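You operate a simulated robot arm through the tools that you are given. There is no shell and no other tool.

The job below is to be done with a simulated robot arm. You get a single attempt, and the scene is never put back.

## Task
Move the loaded pallet to the dispatch bay with the truck.
Fine: raise the forks, roll it over, lower it and brake the truck again.

It is judged by the outcome, as a careful person would: the job done as asked, and still so three seconds after it is handed in. It fails if anything else is knocked over, pushed out of place, dropped, spilled or broken.

## Robot
A 7-joint arm with a two-finger parallel gripper, fixed in place. Base frame: the origin is on the floor under the middle of its stand, x ahead of it, y to its left, z up. Units: mm, degrees, N and s.
With the tool pointing down near the work surface it reaches from about 500 to 680 mm from the base axis. Its first joint turns from -132.0 to 132.0 degrees. Payload 3.91 kg.
The TCP is the grasp point between the finger pads, 30 mm short of the fingertips. In the tool frame z runs along the fingers and y along their closing line. The gripper opens to 110 mm. The fingers are 20 mm wide and 10 mm thick; the gripper's body (48 by 112 mm) begins 55 mm behind the TCP.
Orientation is that of the tool frame in the base frame, as a unit quaternion [x, y, z, w]. With the fingers straight down and closing along the base's y, the tool's x points along the base's -x, its y along +y and its z along -z.

## Interface
- The arm moves only by the tool jog_arm. Its argument "increments" is a list of rows, each a list of 2 entries, a list of its own where there are three numbers: the shift along the tool's x, y, z in units of 200 mm (1.0 is 200 mm), then the turn, a rotation vector about the tool's x, y, z in units of 90 degrees (1.0 is 90 degrees). In form: [[[tx, ty, tz], [ax, ay, az]], ...]. A call has 1 to 20 rows; each row is the pose to reach, as a shift and turn from the pose commanded when the call began, along the tool's axes at that moment. "claw" is the gripper command, from -1 (shut) to 1 (fully open), values between in proportion, set as the call begins (left out, the last holds). A call with a number of a shift or a turn outside -1 to 1 is refused whole. Each row takes 0.2 s and may step no farther than 50 mm and 8.6 degrees from the row before; otherwise, or with a gripper value out of range, the whole call is refused. A pose out of reach is approached as far as the arm can. The call stops where the force on the tool passes 90 N (or 10 N more than at its start, if that is more) or the arm is blocked; 0.2 s more then pass. The fingers move at their own pace (about 108 mm/s each) and stop on an object; they squeeze with about 29 N. The grip force told is the motor's: it shows also when the fingers shut on nothing. Time passes only in rows, and 0.2 s behind the last, so rows that repeat a pose let the fingers close. The reply holds the time, the measured pose of the TCP, the force on the tool along the base axes, the opening and the grip force, in the units named above and with some noise, with the torque about the TCP (base axes, N m) and any sound that the robot's microphone picked up, and new pictures: "pictures" is both (left out), scene, wrist or none.
- Cameras (640 x 400 px; columns grow to the right, rows downward): "scene" is fixed at [49.9, 499.9, 1567.9]; the picture's right is [-0.06, -1.00, 0.00], its down [-0.78, 0.04, -0.63] and it looks along [0.63, -0.04, -0.78] (base axes); focal length 312 px, centre (320, 200). "wrist" rides on the gripper at [72, 17, -103] in the tool frame; the picture's right is [-0.23, 0.97, 0.00], its down [-0.76, -0.18, -0.62] and it looks along [-0.61, -0.14, 0.78] (tool axes); focal length 222 px, centre (320, 200). There is no depth. A picture from a camera that has moved, and an enlarged one, comes with that camera's place and axes in the base frame and with its lens.
- enlarge(camera, box): a new picture of the part [left, top, right, bottom] of that camera's present view, enlarged. It takes no simulated time.
- close_job(): hands the job in; it is judged then, once.

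Nothing tells you positions but the pictures and the camera data. Unless the task says otherwise, let go and move clear before handing in.

The tools are called after "Request:" as a command line: name --argument value ..., lists and objects as JSON in quotes. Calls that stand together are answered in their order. jog_arm: Moves the arm, as the interface text tells. Its arguments: {"type":"object","properties":{"increments":{"type":"array"},"claw":{"type":"number"},"pictures":{"type":"string","enum":["both","scene","wrist","none"]}},"required":["increments"]} The other tools are called the same way: enlarge (camera, box) takes an enlarged picture of a part of a camera's view; close_job () hands the job in.

At the start:

```text
clock: 0.0
position: [516.8, 413.0, 1243.7]
tool_rot: [0.001, 1.0, 0.0, 0.0]
wrist_force: [0.0, -0.3, -0.3]
wrist_torque: [-0.01, 0.0, -0.04]
finger_gap: 110.1
finger_force: 0.0
```

scene: 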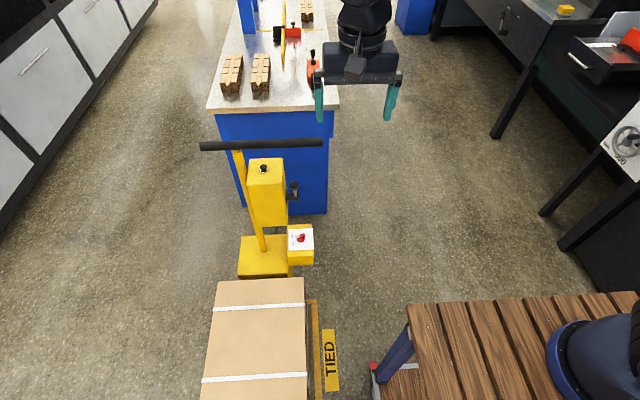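
wrist: 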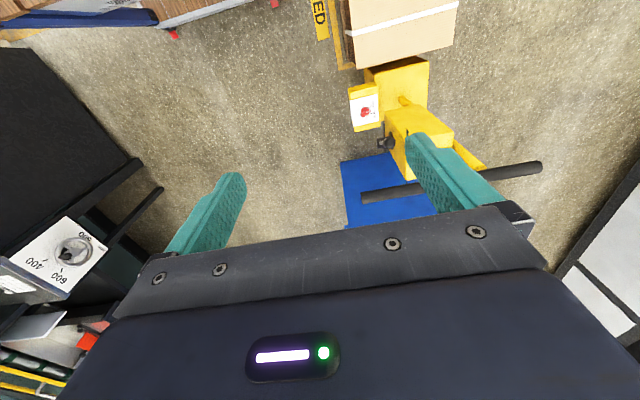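

I see a yellow pallet truck with a tall handle, a carton-loaded pallet next to a "TIED" floor mark, and a blue bench behind it. I'll look closer at the details before I move anything.

Request:
enlarge --camera "scene" --box '[180, 120, 360, 280]'

Request:
enlarge --camera "scene" --box '[180, 240, 420, 400]'

Request:
enlarge --camera "scene" --box '[180, 0, 420, 130]'

Request:
enlarge --camera "wrist" --box '[300, 0, 560, 240]'

Request:
enlarge --camera "scene" --box '[420, 0, 640, 200]'

```text
2.50 times, centred on (270, 200) of scene
camera zoom: at [49.9, 499.9, 1567.9], right [-0.06, -1.0, 0.0], down [-0.78, 0.04, -0.63], along [0.63, -0.04, -0.78], focal length 781 px, centre (445, 200)
```

zoom: 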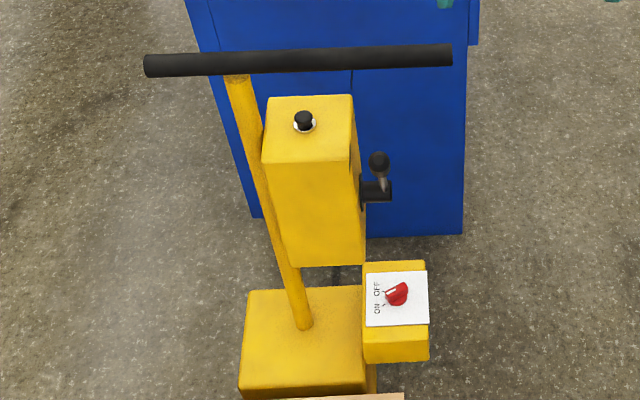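

```text
2.50 times, centred on (300, 320) of scene
camera zoom: at [49.9, 499.9, 1567.9], right [-0.06, -1.0, 0.0], down [-0.78, 0.04, -0.63], along [0.63, -0.04, -0.78], focal length 781 px, centre (370, -100)
```

zoom: 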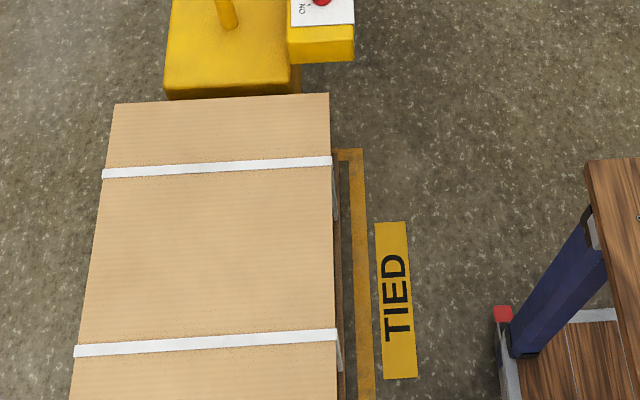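

```text
2.67 times, centred on (300, 65) of scene
camera zoom: at [49.9, 499.9, 1567.9], right [-0.06, -1.0, 0.0], down [-0.78, 0.04, -0.63], along [0.63, -0.04, -0.78], focal length 833 px, centre (373, 560)
```

zoom: 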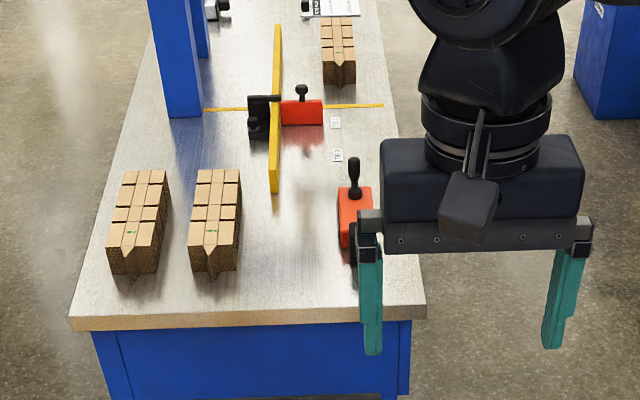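

```text
1.67 times, centred on (430, 120) of wrist
camera zoom: at [444.9, 429.4, 1348.4], right [0.23, 0.97, 0.0], down [0.76, -0.18, 0.62], along [0.61, -0.14, -0.78], focal length 370 px, centre (137, 333)
```

zoom: 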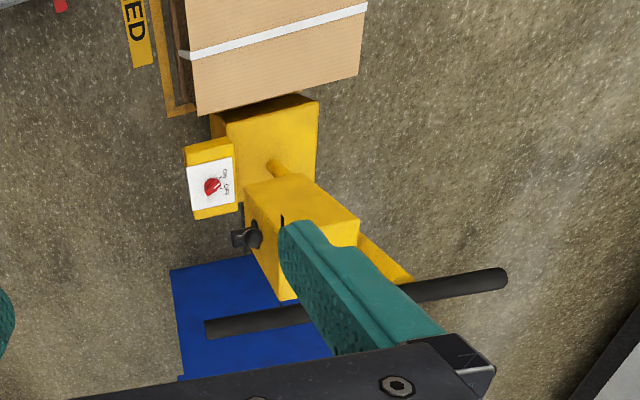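

```text
2.00 times, centred on (530, 100) of scene
camera zoom: at [49.9, 499.9, 1567.9], right [-0.06, -1.0, 0.0], down [-0.78, 0.04, -0.63], along [0.63, -0.04, -0.78], focal length 625 px, centre (-100, 400)
```

zoom: 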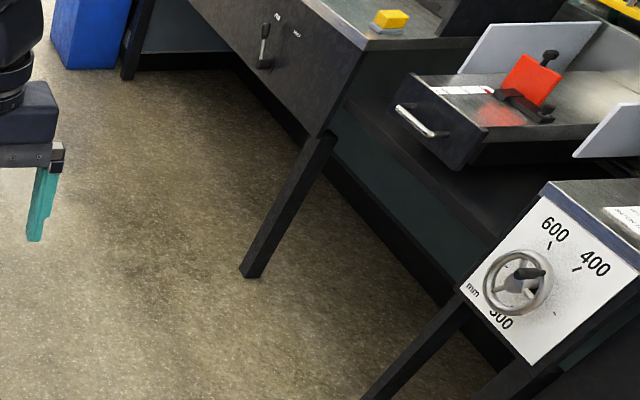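

The truck stands at about x=560–800, y=450–800. Its handlebar is near z≈960 and its forks point toward the robot side, under the load. I can't see the dispatch bay yet, so I'll yaw the wrist to look around with its camera.

Request:
jog_arm --increments '[[[0, 0, 0], [0, 0, -0.09]], [[0, 0, 0], [0, 0, -0.18]], [[0, 0, 0], [0, 0, -0.27]], [[0, 0, 0], [0, 0, -0.36]], [[0, 0, 0], [0, 0, -0.45]], [[0, 0, 0], [0, 0, -0.54]], [[0, 0, 0], [0, 0, -0.63]], [[0, 0, 0], [0, 0, -0.72]], [[0, 0, 0], [0, 0, -0.81]], [[0, 0, 0], [0, 0, -0.9]], [[0, 0, 0], [0, 0, -0.99]], [[0, 0, 0], [0, 0, -0.99]]]'

```text
clock: 2.6
position: [515.8, 411.7, 1244.9]
tool_rot: [-0.702, 0.712, 0.0, 0.001]
wrist_force: [0.0, -0.1, 0.1]
wrist_torque: [0.0, -0.01, -0.02]
finger_gap: 110.0
finger_force: 0.2
camera wrist: at [499.3, 339.7, 1348.2], right [-0.97, 0.24, 0.0], down [0.19, 0.76, 0.62], along [0.15, 0.6, -0.78], focal length 222 px, centre (320, 200)
```

scene: 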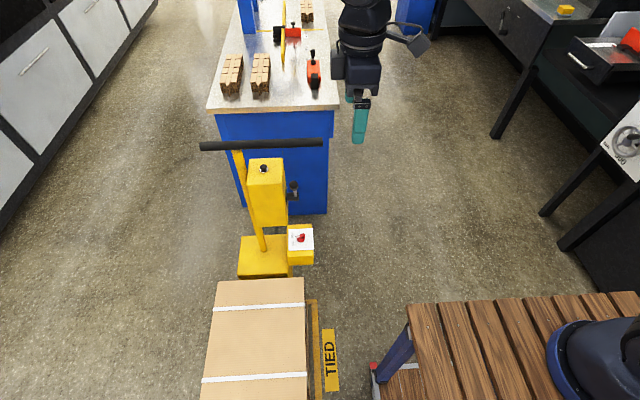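
wrist: 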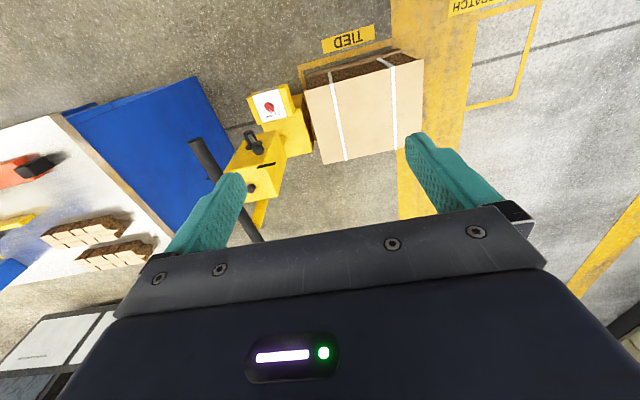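

Looking toward +y, I can now see a yellow outlined bay labelled "…ATCH" further toward −x. I'll enlarge the view, then yaw further to see all of it.

Request:
enlarge --camera "wrist" --box '[380, 0, 640, 200]'

Request:
enlarge --camera "wrist" --box '[170, 60, 330, 250]'

Request:
jog_arm --increments '[[[0, 0, 0], [0, 0, -0.09]], [[0, 0, 0], [0, 0, -0.18]], [[0, 0, 0], [0, 0, -0.27]], [[0, 0, 0], [0, 0, -0.36]], [[0, 0, 0], [0, 0, -0.45]], [[0, 0, 0], [0, 0, -0.54]], [[0, 0, 0], [0, 0, -0.63]], [[0, 0, 0], [0, 0, -0.72]], [[0, 0, 0], [0, 0, -0.81]], [[0, 0, 0], [0, 0, -0.9]]]'

```text
2.00 times, centred on (510, 100) of wrist
camera zoom: at [499.3, 339.7, 1348.2], right [-0.97, 0.24, 0.0], down [0.19, 0.76, 0.62], along [0.15, 0.6, -0.78], focal length 444 px, centre (-60, 400)
```

zoom: 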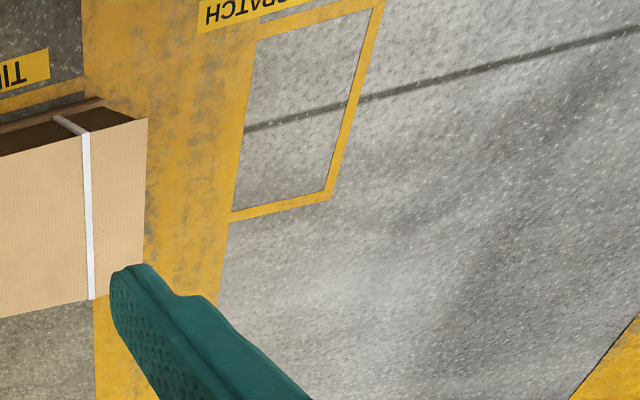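

```text
2.11 times, centred on (250, 155) of wrist
camera zoom: at [499.3, 339.7, 1348.2], right [-0.97, 0.24, 0.0], down [0.19, 0.76, 0.62], along [0.15, 0.6, -0.78], focal length 468 px, centre (467, 295)
```

zoom: 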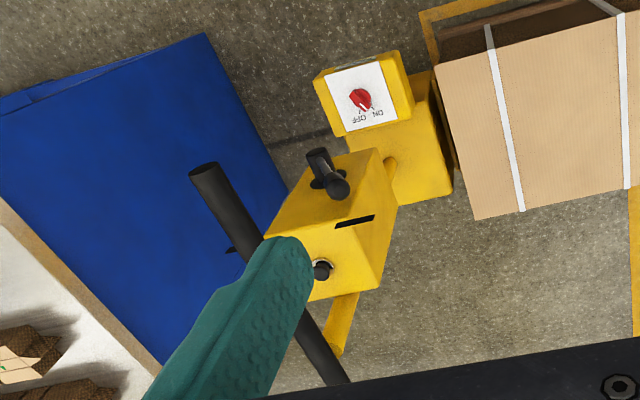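

```text
clock: 4.8
position: [516.8, 412.9, 1245.1]
tool_rot: [0.996, -0.085, 0.0, 0.0]
wrist_force: [-0.9, 0.5, 0.5]
wrist_torque: [0.05, -0.03, 0.02]
finger_gap: 109.9
finger_force: 0.1
camera wrist: at [586.3, 384.3, 1348.9], right [-0.39, -0.92, 0.0], down [-0.72, 0.3, 0.62], along [-0.57, 0.24, -0.78], focal length 222 px, centre (320, 200)
```

scene: 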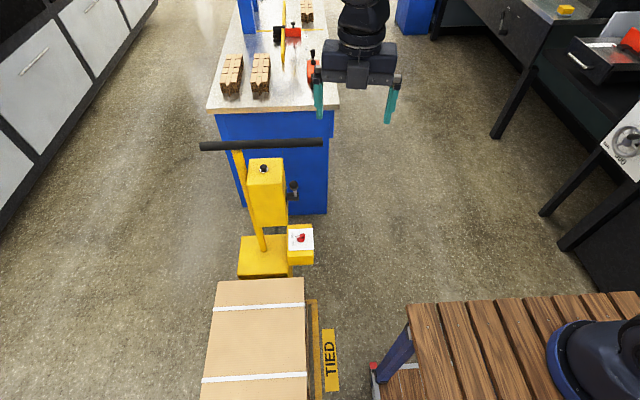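
wrist: 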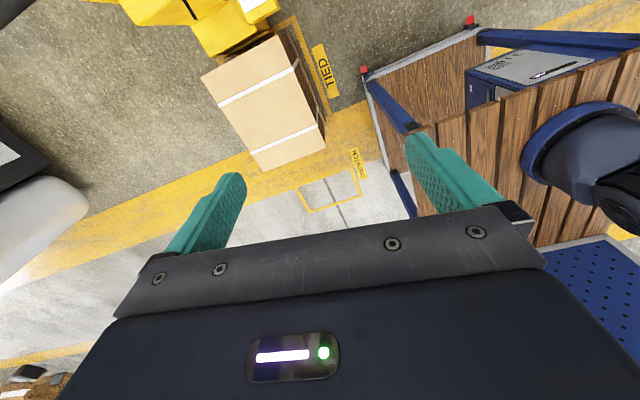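

The dispatch bay lies beyond the load, toward −x. I'll enlarge this view to measure it.

Request:
enlarge --camera "wrist" --box '[240, 100, 420, 230]'

Request:
enlarge --camera "wrist" --box '[180, 0, 400, 190]'

Request:
enlarge --camera "wrist" --box '[420, 0, 640, 200]'

Request:
enlarge --camera "wrist" --box '[0, 0, 240, 220]'

```text
3.08 times, centred on (330, 165) of wrist
camera zoom: at [586.3, 384.3, 1348.9], right [-0.39, -0.92, 0.0], down [-0.72, 0.3, 0.62], along [-0.57, 0.24, -0.78], focal length 684 px, centre (289, 308)
```

zoom: 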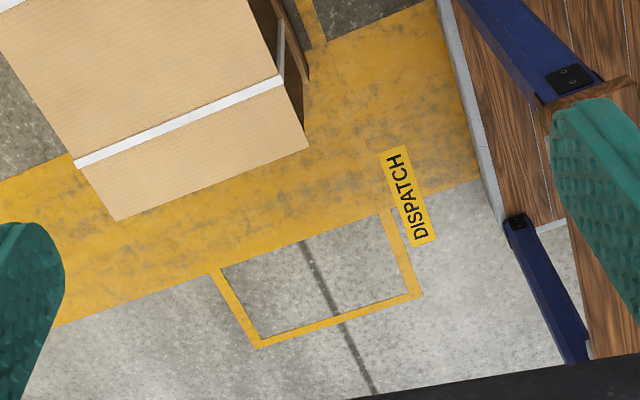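

```text
2.11 times, centred on (290, 95) of wrist
camera zoom: at [586.3, 384.3, 1348.9], right [-0.39, -0.92, 0.0], down [-0.72, 0.3, 0.62], along [-0.57, 0.24, -0.78], focal length 468 px, centre (383, 421)
```

zoom: 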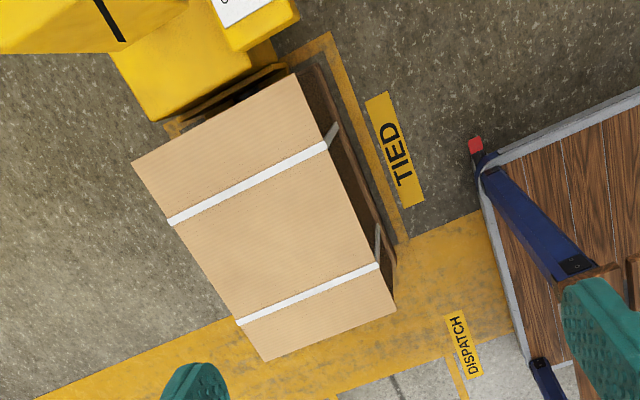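

```text
2.00 times, centred on (530, 100) of wrist
camera zoom: at [586.3, 384.3, 1348.9], right [-0.39, -0.92, 0.0], down [-0.72, 0.3, 0.62], along [-0.57, 0.24, -0.78], focal length 444 px, centre (-100, 400)
```

zoom: 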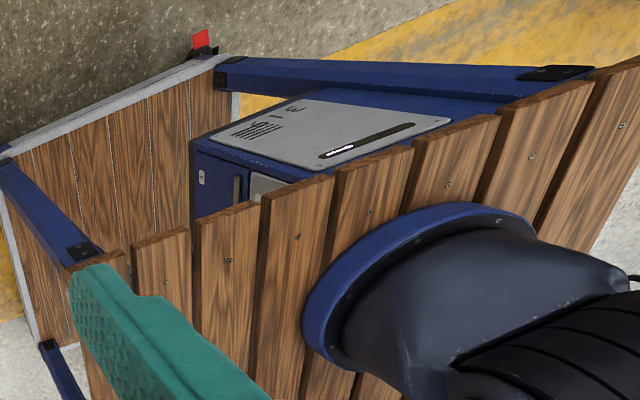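

```text
1.82 times, centred on (120, 110) of wrist
camera zoom: at [586.3, 384.3, 1348.9], right [-0.39, -0.92, 0.0], down [-0.72, 0.3, 0.62], along [-0.57, 0.24, -0.78], focal length 404 px, centre (684, 364)
```

zoom: 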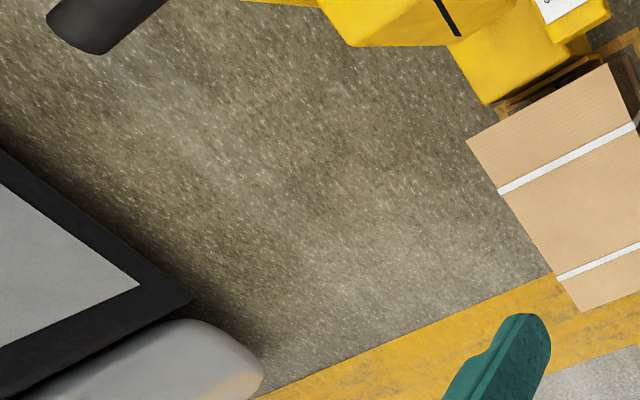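

The dispatch bay spans roughly x −495…+40, y 485…922, so the pallet has to travel about 610 mm toward −x. Next I'll yaw back to look toward +y and move closer to the truck's controls, which also tests the reach.

Request:
jog_arm --increments '[[[0.059, -0.019, 0.0725], [0, 0, 0.0891]], [[0.118, -0.038, 0.145], [0, 0, 0.1782]], [[0.177, -0.056, 0.2175], [0, 0, 0.2673]], [[0.236, -0.075, 0.29], [0, 0, 0.3564]], [[0.295, -0.094, 0.3625], [0, 0, 0.4455]], [[0.354, -0.113, 0.435], [0, 0, 0.5346]], [[0.413, -0.132, 0.5075], [0, 0, 0.6237]], [[0.472, -0.15, 0.58], [0, 0, 0.7128]], [[0.531, -0.169, 0.6525], [0, 0, 0.8019]], [[0.59, -0.188, 0.725], [0, 0, 0.891]], [[0.59, -0.188, 0.725], [0, 0, 0.891]]]'

```text
clock: 7.2
position: [640.6, 428.5, 1100.5]
tool_rot: [-0.705, 0.709, -0.001, 0.0]
wrist_force: [1.0, 1.0, 0.2]
wrist_torque: [-0.02, 0.0, 0.01]
finger_gap: 110.0
finger_force: 0.2
camera wrist: at [624.7, 355.7, 1203.6], right [-0.97, 0.23, 0.0], down [0.18, 0.76, 0.62], along [0.14, 0.61, -0.78], focal length 222 px, centre (320, 200)
```

scene: 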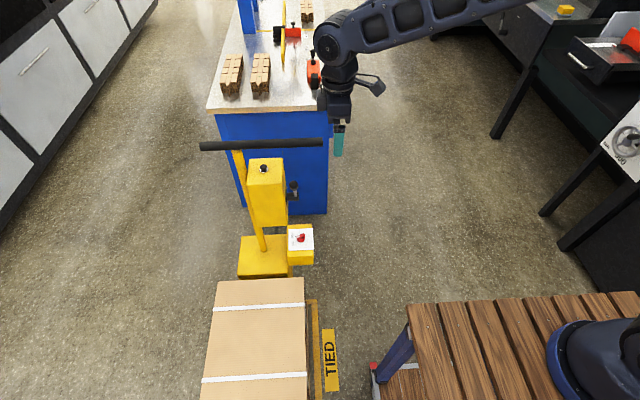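
wrist: 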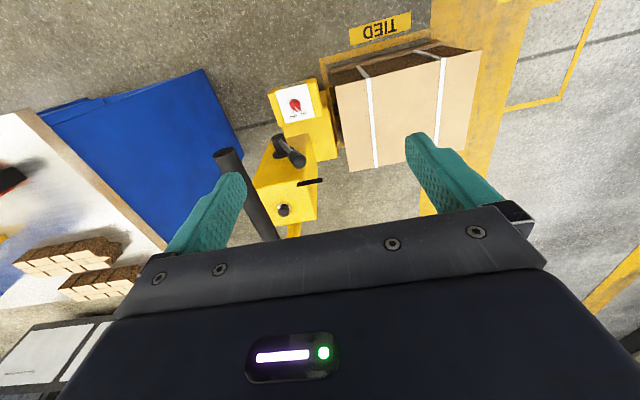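

The arm reached radius 770 without trouble. I'll look closely at the truck's controls from here.

Request:
enlarge --camera "wrist" --box '[240, 60, 360, 150]'

Request:
enlarge --camera "wrist" --box '[220, 120, 340, 240]'

Request:
enlarge --camera "scene" --box '[220, 130, 340, 210]'

Request:
enlarge --camera "scene" --box '[220, 210, 340, 290]'

```text
4.44 times, centred on (300, 105) of wrist
camera zoom: at [624.7, 355.7, 1203.6], right [-0.97, 0.23, 0.0], down [0.18, 0.76, 0.62], along [0.14, 0.61, -0.78], focal length 987 px, centre (409, 622)
```

zoom: 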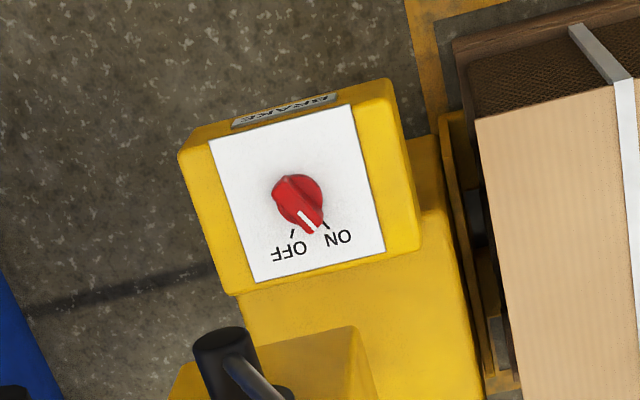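

```text
3.33 times, centred on (280, 180) of wrist
camera zoom: at [624.7, 355.7, 1203.6], right [-0.97, 0.23, 0.0], down [0.18, 0.76, 0.62], along [0.14, 0.61, -0.78], focal length 740 px, centre (453, 267)
```

zoom: 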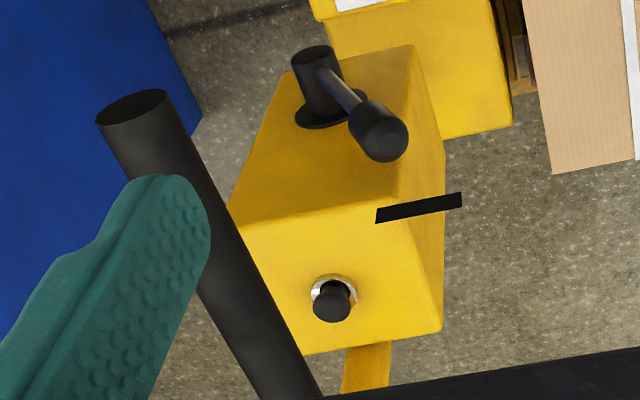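

```text
5.00 times, centred on (280, 170) of scene
camera zoom: at [49.9, 499.9, 1567.9], right [-0.06, -1.0, 0.0], down [-0.78, 0.04, -0.63], along [0.63, -0.04, -0.78], focal length 1562 px, centre (520, 350)
```

zoom: 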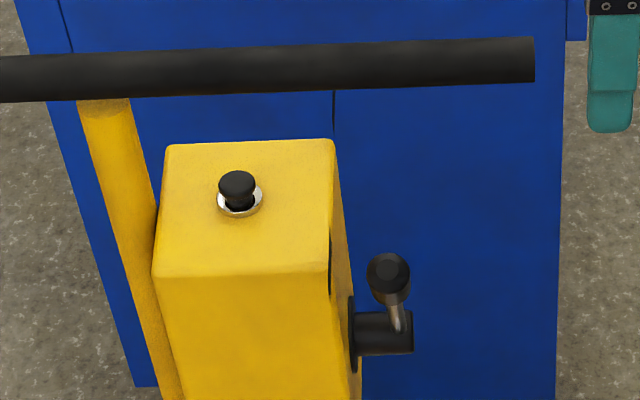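

```text
5.00 times, centred on (280, 250) of scene
camera zoom: at [49.9, 499.9, 1567.9], right [-0.06, -1.0, 0.0], down [-0.78, 0.04, -0.63], along [0.63, -0.04, -0.78], focal length 1562 px, centre (520, -50)
```

zoom: 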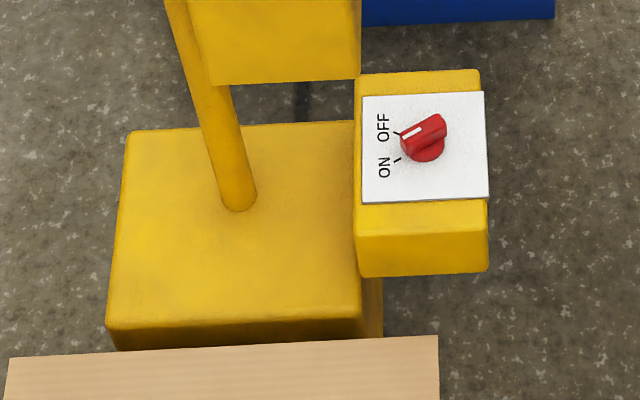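

The box with the red knob has a small label on its side, and there's a side lever and a top button on the column. I'll zoom further to read the labels and the knob's pointer.

Request:
enlarge --camera "wrist" --box '[270, 75, 320, 115]'

Request:
enlarge --camera "scene" --box '[285, 220, 325, 250]'

Request:
enlarge --camera "wrist" --box '[270, 130, 330, 170]'

Request:
enlarge --camera "wrist" --box '[320, 20, 490, 180]'

```text
10.00 times, centred on (295, 95) of wrist
camera zoom: at [624.7, 355.7, 1203.6], right [-0.97, 0.23, 0.0], down [0.18, 0.76, 0.62], along [0.14, 0.61, -0.78], focal length 2221 px, centre (570, 1250)
```

zoom: 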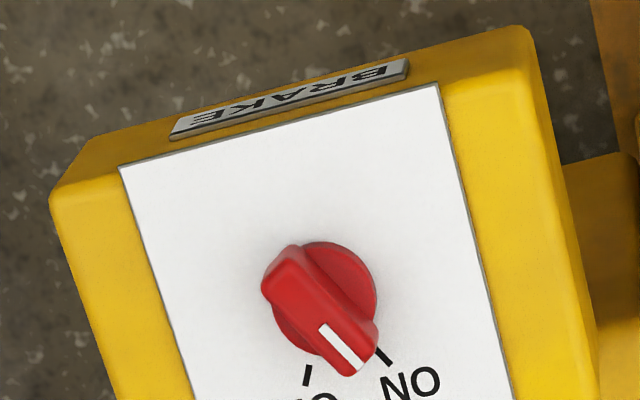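

```text
13.33 times, centred on (305, 235) of scene
camera zoom: at [49.9, 499.9, 1567.9], right [-0.06, -1.0, 0.0], down [-0.78, 0.04, -0.63], along [0.63, -0.04, -0.78], focal length 4165 px, centre (520, -267)
```

zoom: 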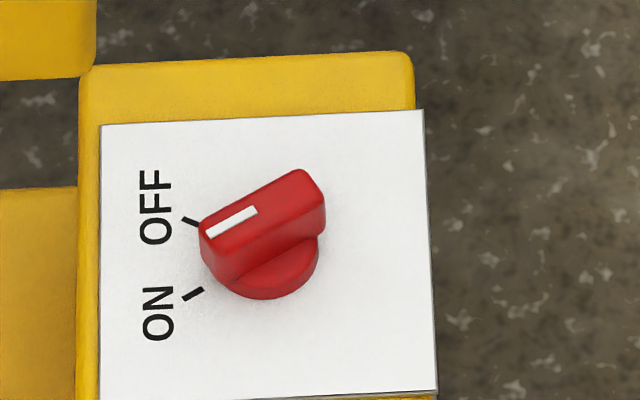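

```text
10.00 times, centred on (300, 150) of wrist
camera zoom: at [624.7, 355.7, 1203.6], right [-0.97, 0.23, 0.0], down [0.18, 0.76, 0.62], along [0.14, 0.61, -0.78], focal length 2221 px, centre (520, 700)
```

zoom: 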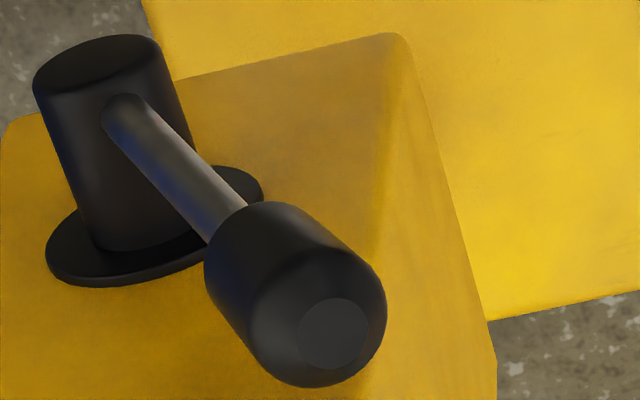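

```text
2.50 times, centred on (405, 100) of wrist
camera zoom: at [624.7, 355.7, 1203.6], right [-0.97, 0.23, 0.0], down [0.18, 0.76, 0.62], along [0.14, 0.61, -0.78], focal length 555 px, centre (108, 450)
```

zoom: 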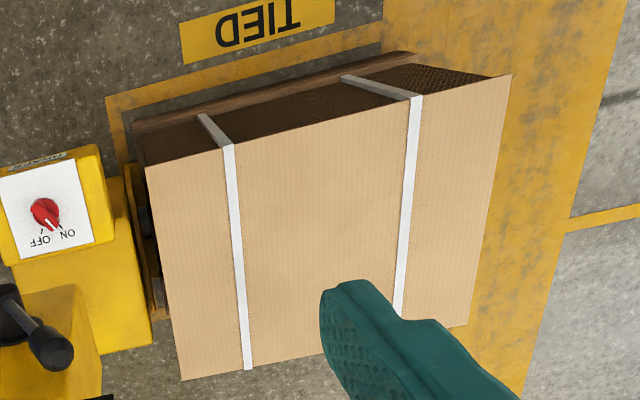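

The box is labelled BRAKE and its knob points to ON. The column has a side lever with its hub at about (761, 532, 718) and its ball at (710, 541, 834), a push button on top, and an odd dark strip near the lever. I'll lower and tilt the camera to see the column's side face straight on.

Request:
jog_arm --increments '[[[0.004, -0.016, 0.083], [0, -0.037, 0]], [[0.007, -0.033, 0.167], [0, -0.074, 0]], [[0.011, -0.049, 0.25], [0, -0.111, 0]], [[0.014, -0.066, 0.333], [0, -0.148, 0]], [[0.018, -0.082, 0.417], [0, -0.185, 0]], [[0.021, -0.098, 0.5], [0, -0.222, 0]], [[0.025, -0.115, 0.583], [0, -0.259, 0]], [[0.028, -0.131, 0.667], [0, -0.296, 0]], [[0.032, -0.148, 0.75], [0, -0.333, 0]], [[0.035, -0.164, 0.833], [0, -0.37, 0]], [[0.039, -0.18, 0.917], [0, -0.407, 0]], [[0.0425, -0.197, 1.0], [0, -0.444, 0]], [[0.0425, -0.197, 1.0], [0, -0.444, 0]]]'

```text
clock: 10.0
position: [678.7, 420.8, 900.4]
tool_rot: [-0.664, 0.665, 0.242, 0.242]
wrist_force: [-0.9, 0.1, 0.1]
wrist_torque: [-0.03, 0.02, -0.02]
finger_gap: 110.2
finger_force: 0.1
camera wrist: at [661.4, 299.0, 932.6], right [-0.97, 0.18, 0.15], down [0.18, 0.18, 0.97], along [0.14, 0.97, -0.21], focal length 222 px, centre (320, 200)
```

scene: 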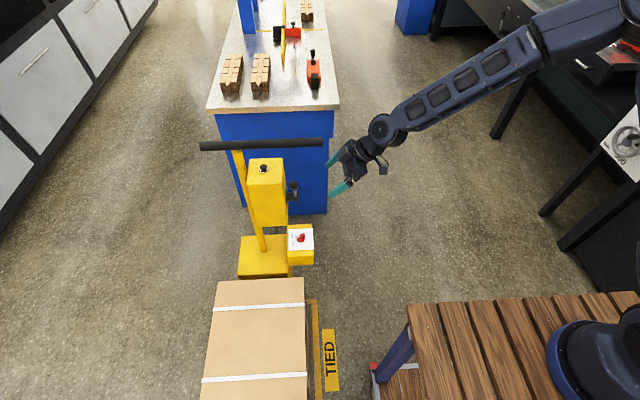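
wrist: 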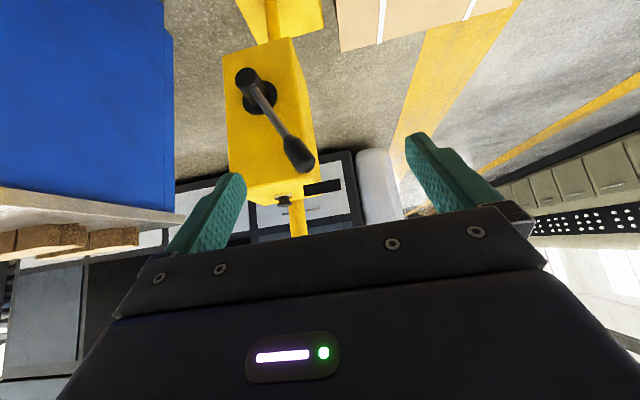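

The view is inverted (image down is up). I'll zoom in on the lever and the dark plate.

Request:
enlarge --camera "wrist" --box '[220, 120, 360, 215]'

Request:
enlarge --camera "wrist" --box '[200, 0, 340, 120]'

Request:
enlarge --camera "scene" --box '[300, 0, 640, 200]'

```text
4.21 times, centred on (290, 168) of wrist
camera zoom: at [661.4, 299.0, 932.6], right [-0.97, 0.18, 0.15], down [0.18, 0.18, 0.97], along [0.14, 0.97, -0.21], focal length 935 px, centre (446, 337)
```

zoom: 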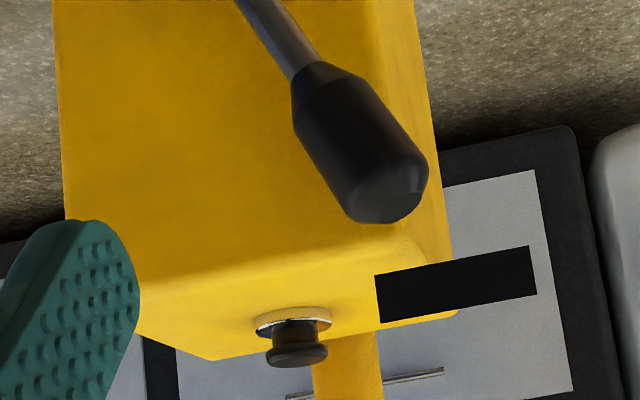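

```text
3.33 times, centred on (270, 60) of wrist
camera zoom: at [661.4, 299.0, 932.6], right [-0.97, 0.18, 0.15], down [0.18, 0.18, 0.97], along [0.14, 0.97, -0.21], focal length 740 px, centre (487, 667)
```

zoom: 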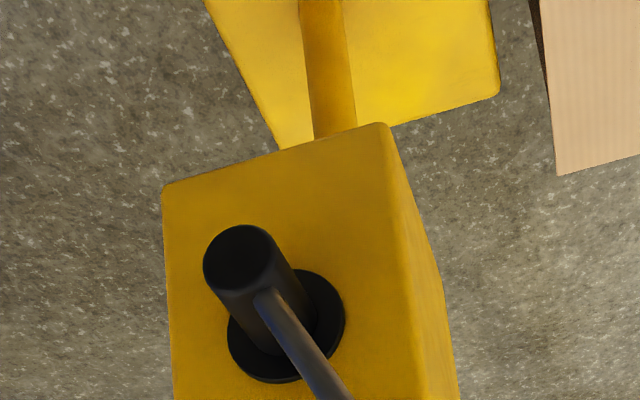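

```text
1.88 times, centred on (470, 100) of scene
camera zoom: at [49.9, 499.9, 1567.9], right [-0.06, -1.0, 0.0], down [-0.78, 0.04, -0.63], along [0.63, -0.04, -0.78], focal length 588 px, centre (38, 388)
```

zoom: 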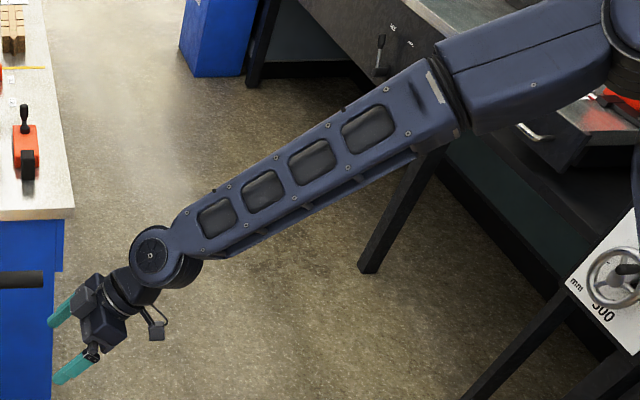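

Request:
enlarge --camera "wrist" --box '[298, 174, 344, 200]'

Request:
enlarge --camera "wrist" --box '[225, 55, 325, 125]'

Request:
enlarge --camera "scene" --box '[225, 150, 305, 215]'

```text
13.91 times, centred on (321, 187) of wrist
camera zoom: at [661.4, 299.0, 932.6], right [-0.97, 0.18, 0.15], down [0.18, 0.18, 0.97], along [0.14, 0.97, -0.21], focal length 3090 px, centre (306, 381)
```

zoom: 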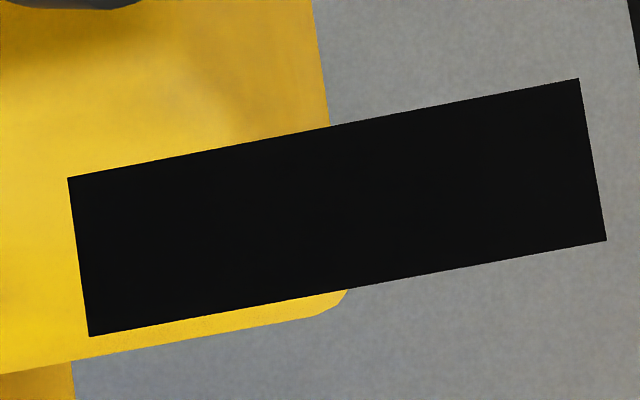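

```text
5.71 times, centred on (275, 90) of wrist
camera zoom: at [661.4, 299.0, 932.6], right [-0.97, 0.18, 0.15], down [0.18, 0.18, 0.97], along [0.14, 0.97, -0.21], focal length 1269 px, centre (577, 829)
```

zoom: 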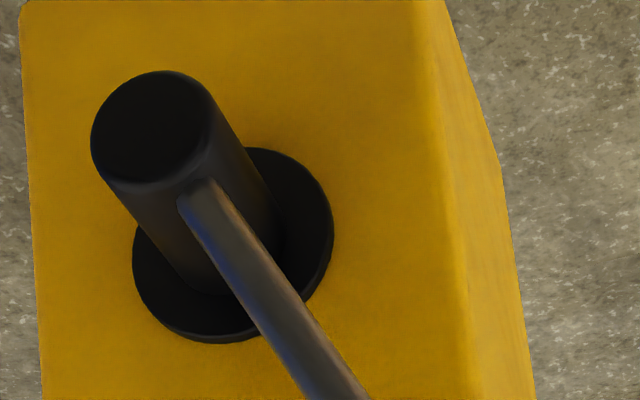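

```text
6.15 times, centred on (265, 182) of scene
camera zoom: at [49.9, 499.9, 1567.9], right [-0.06, -1.0, 0.0], down [-0.78, 0.04, -0.63], along [0.63, -0.04, -0.78], focal length 1922 px, centre (658, 308)
```

zoom: 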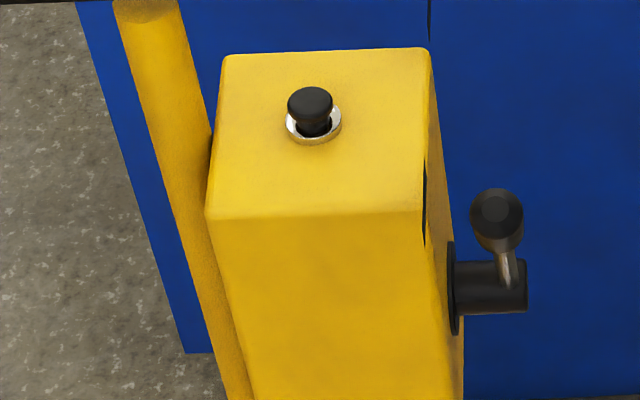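

The plate is plain black on this side, at about x 672–720, z 850–866. Its other face might carry text, so I'll back up, go upright and yaw round to view it from the +y side.

Request:
jog_arm --increments '[[[-0.072, 0.024, -0.086], [0, 0.056, 0]], [[-0.145, 0.049, -0.172], [0, 0.111, 0]], [[-0.217, 0.073, -0.258], [0, 0.167, 0]], [[-0.29, 0.098, -0.345], [0, 0.222, 0]], [[-0.362, 0.122, -0.431], [0, 0.278, 0]], [[-0.434, 0.146, -0.517], [0, 0.333, 0]], [[-0.507, 0.171, -0.603], [0, 0.389, 0]], [[-0.579, 0.195, -0.689], [0, 0.444, 0]]]' --pictures "none"

Request:
jog_arm --increments '[[[0, 0, 0], [0, 0, 0.09]], [[0, 0, 0], [0, 0, 0.18]], [[0, 0, 0], [0, 0, 0.27]], [[0, 0, 0], [0, 0, 0.36]], [[0, 0, 0], [0, 0, 0.45]], [[0, 0, 0], [0, 0, 0.54]], [[0, 0, 0], [0, 0, 0.63]], [[0, 0, 0], [0, 0, 0.72]], [[0, 0, 0], [0, 0, 0.81]], [[0, 0, 0], [0, 0, 0.9]], [[0, 0, 0], [0, 0, 1.0]]]'

```text
clock: 11.8
position: [642.4, 421.2, 1079.5]
tool_rot: [-0.706, 0.708, 0.0, 0.0]
wrist_force: [-0.4, 0.4, 0.2]
wrist_torque: [-0.03, 0.05, 0.0]
finger_gap: 110.1
finger_force: 0.0
```

```text
refused: row 11 steps farther than a row can; nothing moved
```

Request:
jog_arm --increments '[[[-0.058, 0.01, 0], [0, 0, 0.0833]], [[-0.116, 0.018, 0], [0, 0, 0.1667]], [[-0.174, 0.027, 0], [0, 0, 0.25]], [[-0.232, 0.037, 0], [0, 0, 0.3333]], [[-0.29, 0.046, 0], [0, 0, 0.4167]], [[-0.348, 0.055, 0], [0, 0, 0.5]], [[-0.405, 0.064, 0], [0, 0, 0.5833]], [[-0.463, 0.073, 0], [0, 0, 0.6667]], [[-0.521, 0.082, 0], [0, 0, 0.75]], [[-0.579, 0.092, 0], [0, 0, 0.8333]], [[-0.637, 0.101, 0], [0, 0, 0.9167]], [[-0.695, 0.11, 0], [0, 0, 1.0]], [[-0.695, 0.11, 0], [0, 0, 1.0]]]'

```text
clock: 14.6
position: [617.1, 560.3, 1080.2]
tool_rot: [0.002, 1.0, 0.0, -0.001]
wrist_force: [-0.5, 0.6, -0.1]
wrist_torque: [0.0, 0.01, 0.01]
finger_gap: 110.0
finger_force: 0.2
camera wrist: at [546.2, 577.8, 1183.7], right [0.23, 0.97, 0.0], down [0.76, -0.18, 0.62], along [0.61, -0.14, -0.78], focal length 222 px, centre (320, 200)
```

scene: 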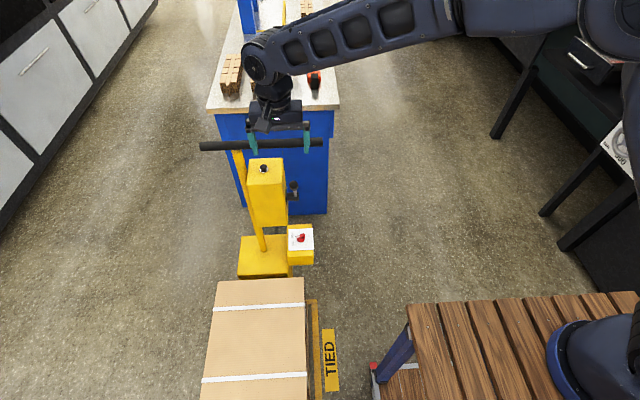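
wrist: 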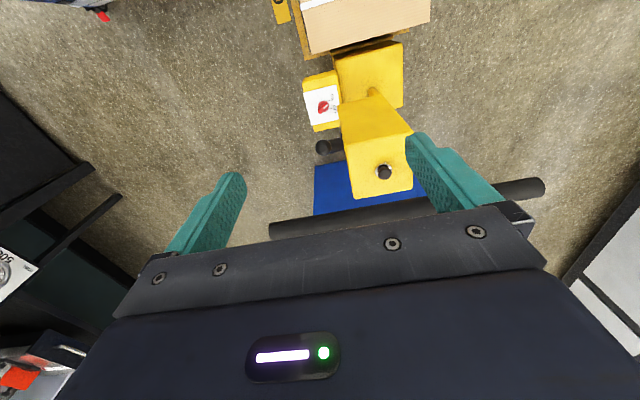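

Request:
jog_arm --increments '[[[-0.01, 0.046, 0.0], [0, 0, 0.0833]], [[-0.019, 0.092, 0.0], [0, 0, 0.1667]], [[-0.029, 0.138, 0.0], [0, 0, 0.25]], [[-0.038, 0.183, 0.0], [0, 0, 0.3333]], [[-0.048, 0.229, 0.0], [0, 0, 0.4167]], [[-0.058, 0.275, 0.0], [0, 0, 0.5]], [[-0.067, 0.321, 0.0], [0, 0, 0.5833]], [[-0.077, 0.367, 0.0], [0, 0, 0.6667]], [[-0.086, 0.413, 0.0], [0, 0, 0.75]], [[-0.096, 0.458, 0.0], [0, 0, 0.8333]], [[-0.105, 0.504, 0.0], [0, 0, 0.9167]], [[-0.115, 0.55, 0.0], [0, 0, 1.0]], [[-0.115, 0.55, 0.0], [0, 0, 1.0]]]'

```text
clock: 17.4
position: [642.9, 670.4, 1080.7]
tool_rot: [0.708, 0.706, 0.0, 0.0]
wrist_force: [0.3, -0.3, -0.2]
wrist_torque: [0.01, 0.02, 0.02]
finger_gap: 109.9
finger_force: 0.0
camera wrist: at [661.0, 742.6, 1184.2], right [0.97, -0.23, 0.0], down [-0.18, -0.76, 0.62], along [-0.14, -0.61, -0.78], focal length 222 px, centre (320, 200)
```

scene: 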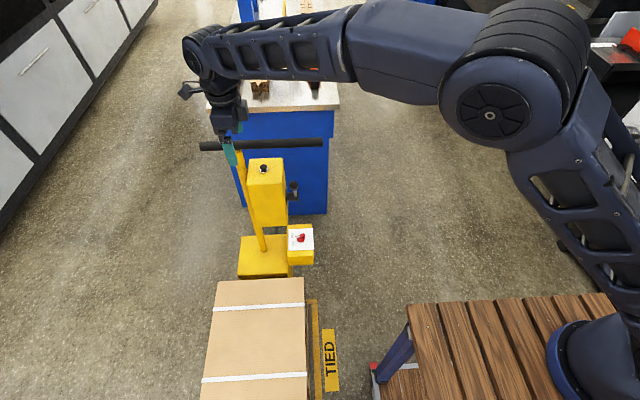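
wrist: 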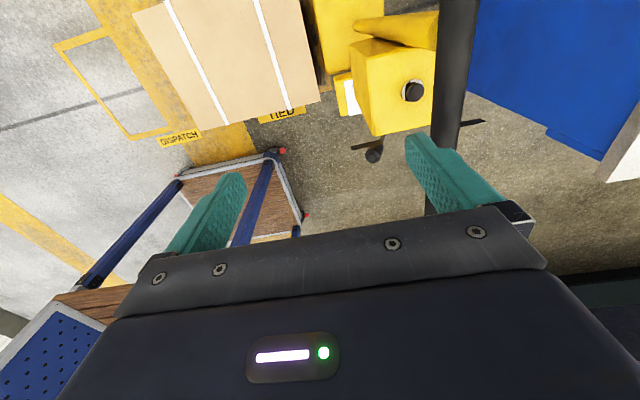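

Good reach here too. I can see two thin strips near the lever from this side, so I'll zoom in.

Request:
enlarge --camera "wrist" --box '[330, 60, 510, 180]'

Request:
enlarge --camera "wrist" --box '[340, 130, 400, 170]'

Request:
enlarge --camera "wrist" --box '[440, 105, 500, 145]'

Request:
enlarge --camera "wrist" --box '[40, 0, 340, 200]'

```text
3.33 times, centred on (420, 120) of wrist
camera zoom: at [661.0, 742.6, 1184.2], right [0.97, -0.23, 0.0], down [-0.18, -0.76, 0.62], along [-0.14, -0.61, -0.78], focal length 740 px, centre (-13, 467)
```

zoom: 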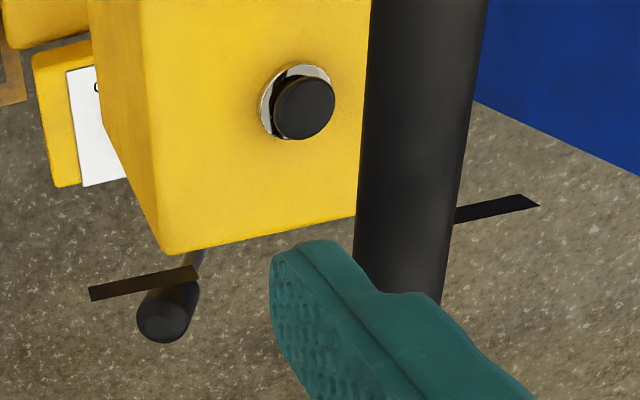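

```text
10.00 times, centred on (370, 150) of wrist
camera zoom: at [661.0, 742.6, 1184.2], right [0.97, -0.23, 0.0], down [-0.18, -0.76, 0.62], along [-0.14, -0.61, -0.78], focal length 2221 px, centre (-180, 700)
```

zoom: 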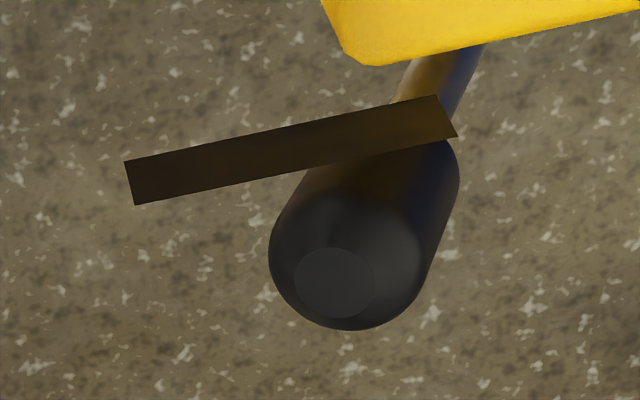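

```text
10.00 times, centred on (470, 125) of wrist
camera zoom: at [661.0, 742.6, 1184.2], right [0.97, -0.23, 0.0], down [-0.18, -0.76, 0.62], along [-0.14, -0.61, -0.78], focal length 2221 px, centre (-1180, 950)
```

zoom: 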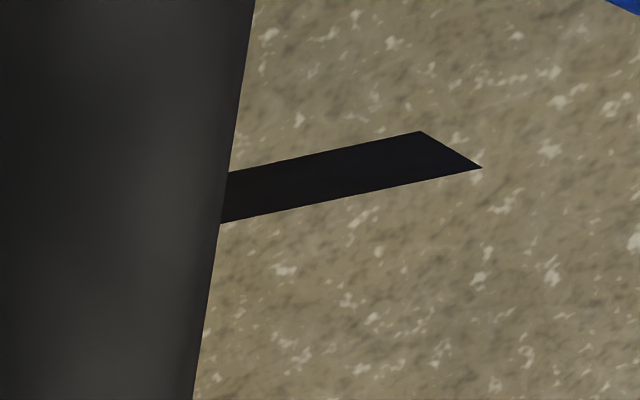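

```text
2.00 times, centred on (190, 100) of wrist
camera zoom: at [661.0, 742.6, 1184.2], right [0.97, -0.23, 0.0], down [-0.18, -0.76, 0.62], along [-0.14, -0.61, -0.78], focal length 444 px, centre (580, 400)
```

zoom: 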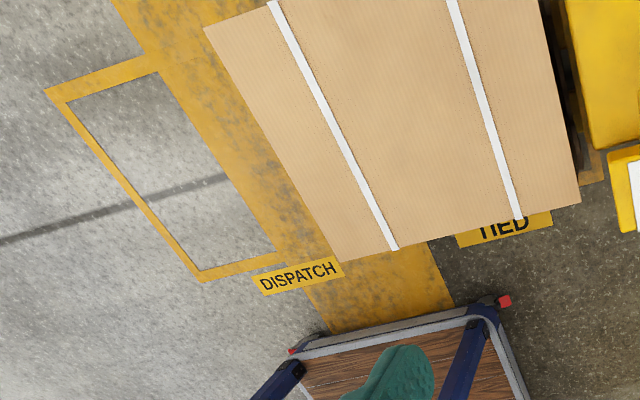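

Two small plates mark the lever's two end positions, at −x and +x. The lever now sits at the −x one, presumably forks down, and swinging it to +x should raise the forks. I'll return to the robot side of the truck to work the lever from −y.

Request:
jog_arm --increments '[[[-0.046, -0.011, 0], [0, 0, -0.0833]], [[-0.092, -0.022, 0], [0, 0, -0.1667]], [[-0.138, -0.033, 0], [0, 0, -0.25]], [[-0.183, -0.043, 0], [0, 0, -0.3333]], [[-0.229, -0.054, 0], [0, 0, -0.4167]], [[-0.275, -0.065, 0], [0, 0, -0.5]], [[-0.321, -0.076, 0], [0, 0, -0.5833]], [[-0.367, -0.087, 0], [0, 0, -0.6667]], [[-0.413, -0.098, 0], [0, 0, -0.75]], [[-0.458, -0.108, 0], [0, 0, -0.8333]], [[-0.504, -0.119, 0], [0, 0, -0.9167]], [[-0.55, -0.13, 0], [0, 0, -1.0]], [[-0.55, -0.13, 0], [0, 0, -1.0]]]' --pictures "none"

Request:
jog_arm --increments '[[[-0.01, -0.067, 0], [0, 0, -0.0833]], [[-0.019, -0.133, 0], [0, 0, -0.1667]], [[-0.029, -0.2, 0], [0, 0, -0.25]], [[-0.038, -0.267, 0], [0, 0, -0.3333]], [[-0.048, -0.333, 0], [0, 0, -0.4167]], [[-0.058, -0.4, 0], [0, 0, -0.5]], [[-0.067, -0.467, 0], [0, 0, -0.5833]], [[-0.077, -0.533, 0], [0, 0, -0.6667]], [[-0.086, -0.6, 0], [0, 0, -0.75]], [[-0.096, -0.667, 0], [0, 0, -0.8333]], [[-0.105, -0.733, 0], [0, 0, -0.9167]], [[-0.115, -0.8, 0], [0, 0, -1.0]], [[-0.115, -0.8, 0], [0, 0, -1.0]]]' --pictures "none"

```text
clock: 20.2
position: [614.4, 557.1, 1080.4]
tool_rot: [-0.001, 1.0, 0.001, 0.0]
wrist_force: [0.5, 0.1, 0.3]
wrist_torque: [0.01, 0.02, 0.03]
finger_gap: 109.9
finger_force: 0.0
```

```text
clock: 23.0
position: [637.2, 400.8, 1079.0]
tool_rot: [0.707, -0.707, 0.0, 0.0]
wrist_force: [0.1, -0.1, 0.5]
wrist_torque: [0.01, -0.04, -0.01]
finger_gap: 109.8
finger_force: 0.1
```

Now I'll tilt the tool to point toward +y just outside the lever ball, with the fingers opened to about 60 mm so they can straddle it.

Request:
jog_arm --increments '[[[0, -0.029, 0.083], [0, -0.0694, 0]], [[0, -0.058, 0.167], [0, -0.1388, 0]], [[0, -0.088, 0.25], [0, -0.2083, 0]], [[0, -0.117, 0.333], [0, -0.2777, 0]], [[0, -0.146, 0.417], [0, -0.3471, 0]], [[0, -0.175, 0.5], [0, -0.4165, 0]], [[0, -0.204, 0.583], [0, -0.486, 0]], [[0, -0.233, 0.667], [0, -0.5553, 0]], [[0, -0.263, 0.75], [0, -0.6248, 0]], [[0, -0.292, 0.833], [0, -0.694, 0]], [[0, -0.321, 0.917], [0, -0.7636, 0]], [[0, -0.35, 1.0], [0, -0.833, 0]], [[0, -0.35, 1.0], [0, -0.833, 0]]]' --claw 0.09

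```text
clock: 25.8
position: [710.5, 400.0, 880.2]
tool_rot: [-0.561, 0.562, 0.43, 0.431]
wrist_force: [0.2, -0.1, -0.2]
wrist_torque: [0.01, 0.0, 0.0]
finger_gap: 59.9
finger_force: 0.0
camera wrist: at [693.5, 280.9, 836.5], right [-0.97, 0.06, 0.22], down [0.18, -0.41, 0.9], along [0.14, 0.91, 0.38], focal length 222 px, centre (320, 200)
```

scene: 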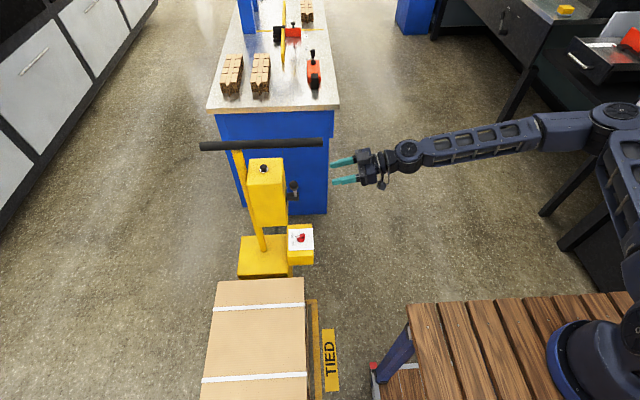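
wrist: 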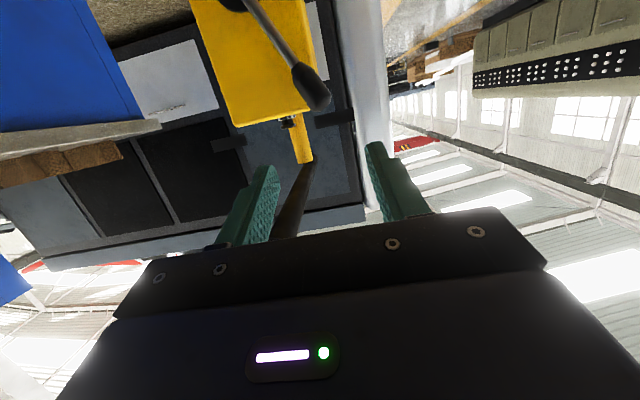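

The lever knob's centre is about (716, 541, 822). I'll slide in along the finger direction so the open fingers straddle the knob.

Request:
jog_arm --increments '[[[0.03, -0.007, 0.047], [0, 0, 0]], [[0.06, -0.014, 0.094], [0, 0, 0]], [[0.09, -0.021, 0.141], [0, 0, 0]], [[0.118, -0.028, 0.188], [0, 0, 0]], [[0.118, -0.028, 0.27], [0, 0, 0]], [[0.118, -0.028, 0.35], [0, 0, 0]], [[0.118, -0.028, 0.43], [0, 0, 0]], [[0.118, -0.028, 0.43], [0, 0, 0]]]'

```text
clock: 27.6
position: [712.9, 475.0, 834.5]
tool_rot: [-0.561, 0.561, 0.43, 0.431]
wrist_force: [0.4, 0.2, 0.3]
wrist_torque: [0.01, -0.02, -0.02]
finger_gap: 60.1
finger_force: 0.0
camera wrist: at [696.5, 357.0, 791.4], right [-0.97, 0.06, 0.22], down [0.18, -0.4, 0.9], along [0.14, 0.91, 0.38], focal length 222 px, centre (320, 200)
```

scene: 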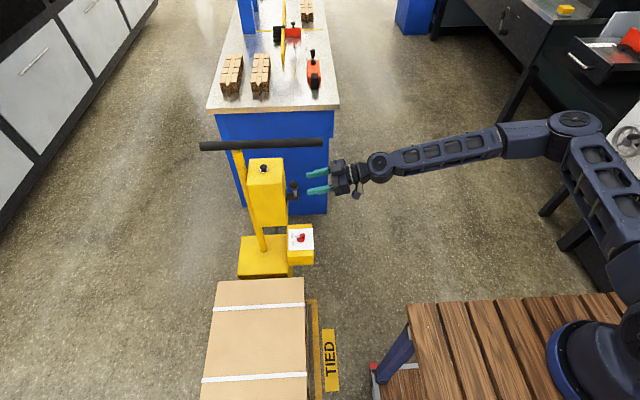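
wrist: 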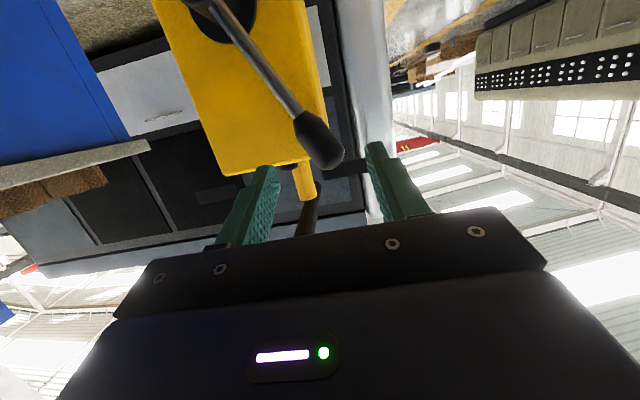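

Request:
jog_arm --increments '[[[0, 0, 0.06], [0, 0, 0]], [[0, 0, 0.12], [0, 0, 0]], [[0, 0, 0.18], [0, 0, 0]], [[0, 0, 0.24], [0, 0, 0]], [[0, 0, 0.24], [0, 0, 0]]]'

```text
clock: 28.8
position: [712.8, 522.8, 821.1]
tool_rot: [-0.56, 0.562, 0.43, 0.431]
wrist_force: [-0.5, 0.3, 0.0]
wrist_torque: [0.03, -0.03, 0.0]
finger_gap: 60.0
finger_force: 0.0
camera wrist: at [696.8, 404.1, 777.5], right [-0.97, 0.06, 0.22], down [0.18, -0.4, 0.9], along [0.14, 0.91, 0.38], focal length 222 px, centre (320, 200)
```

scene: 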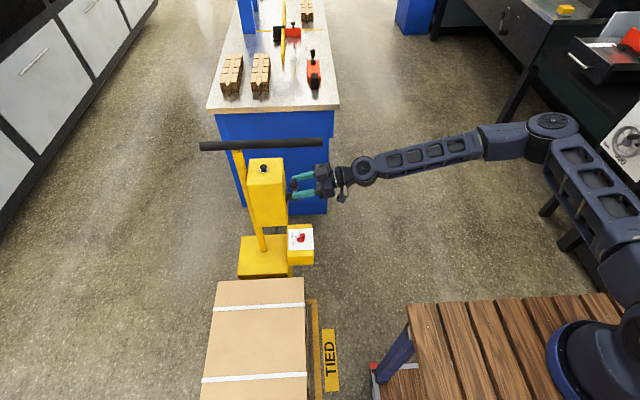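
wrist: 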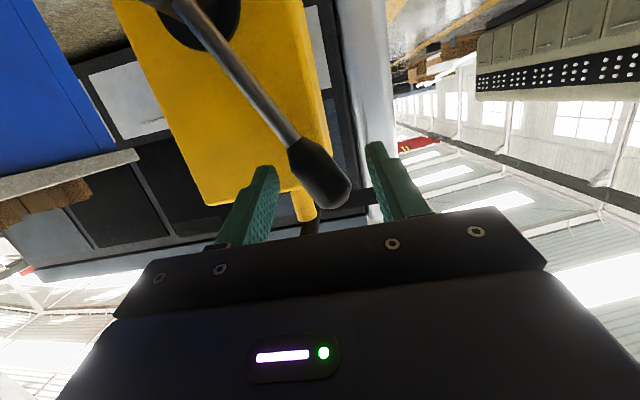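

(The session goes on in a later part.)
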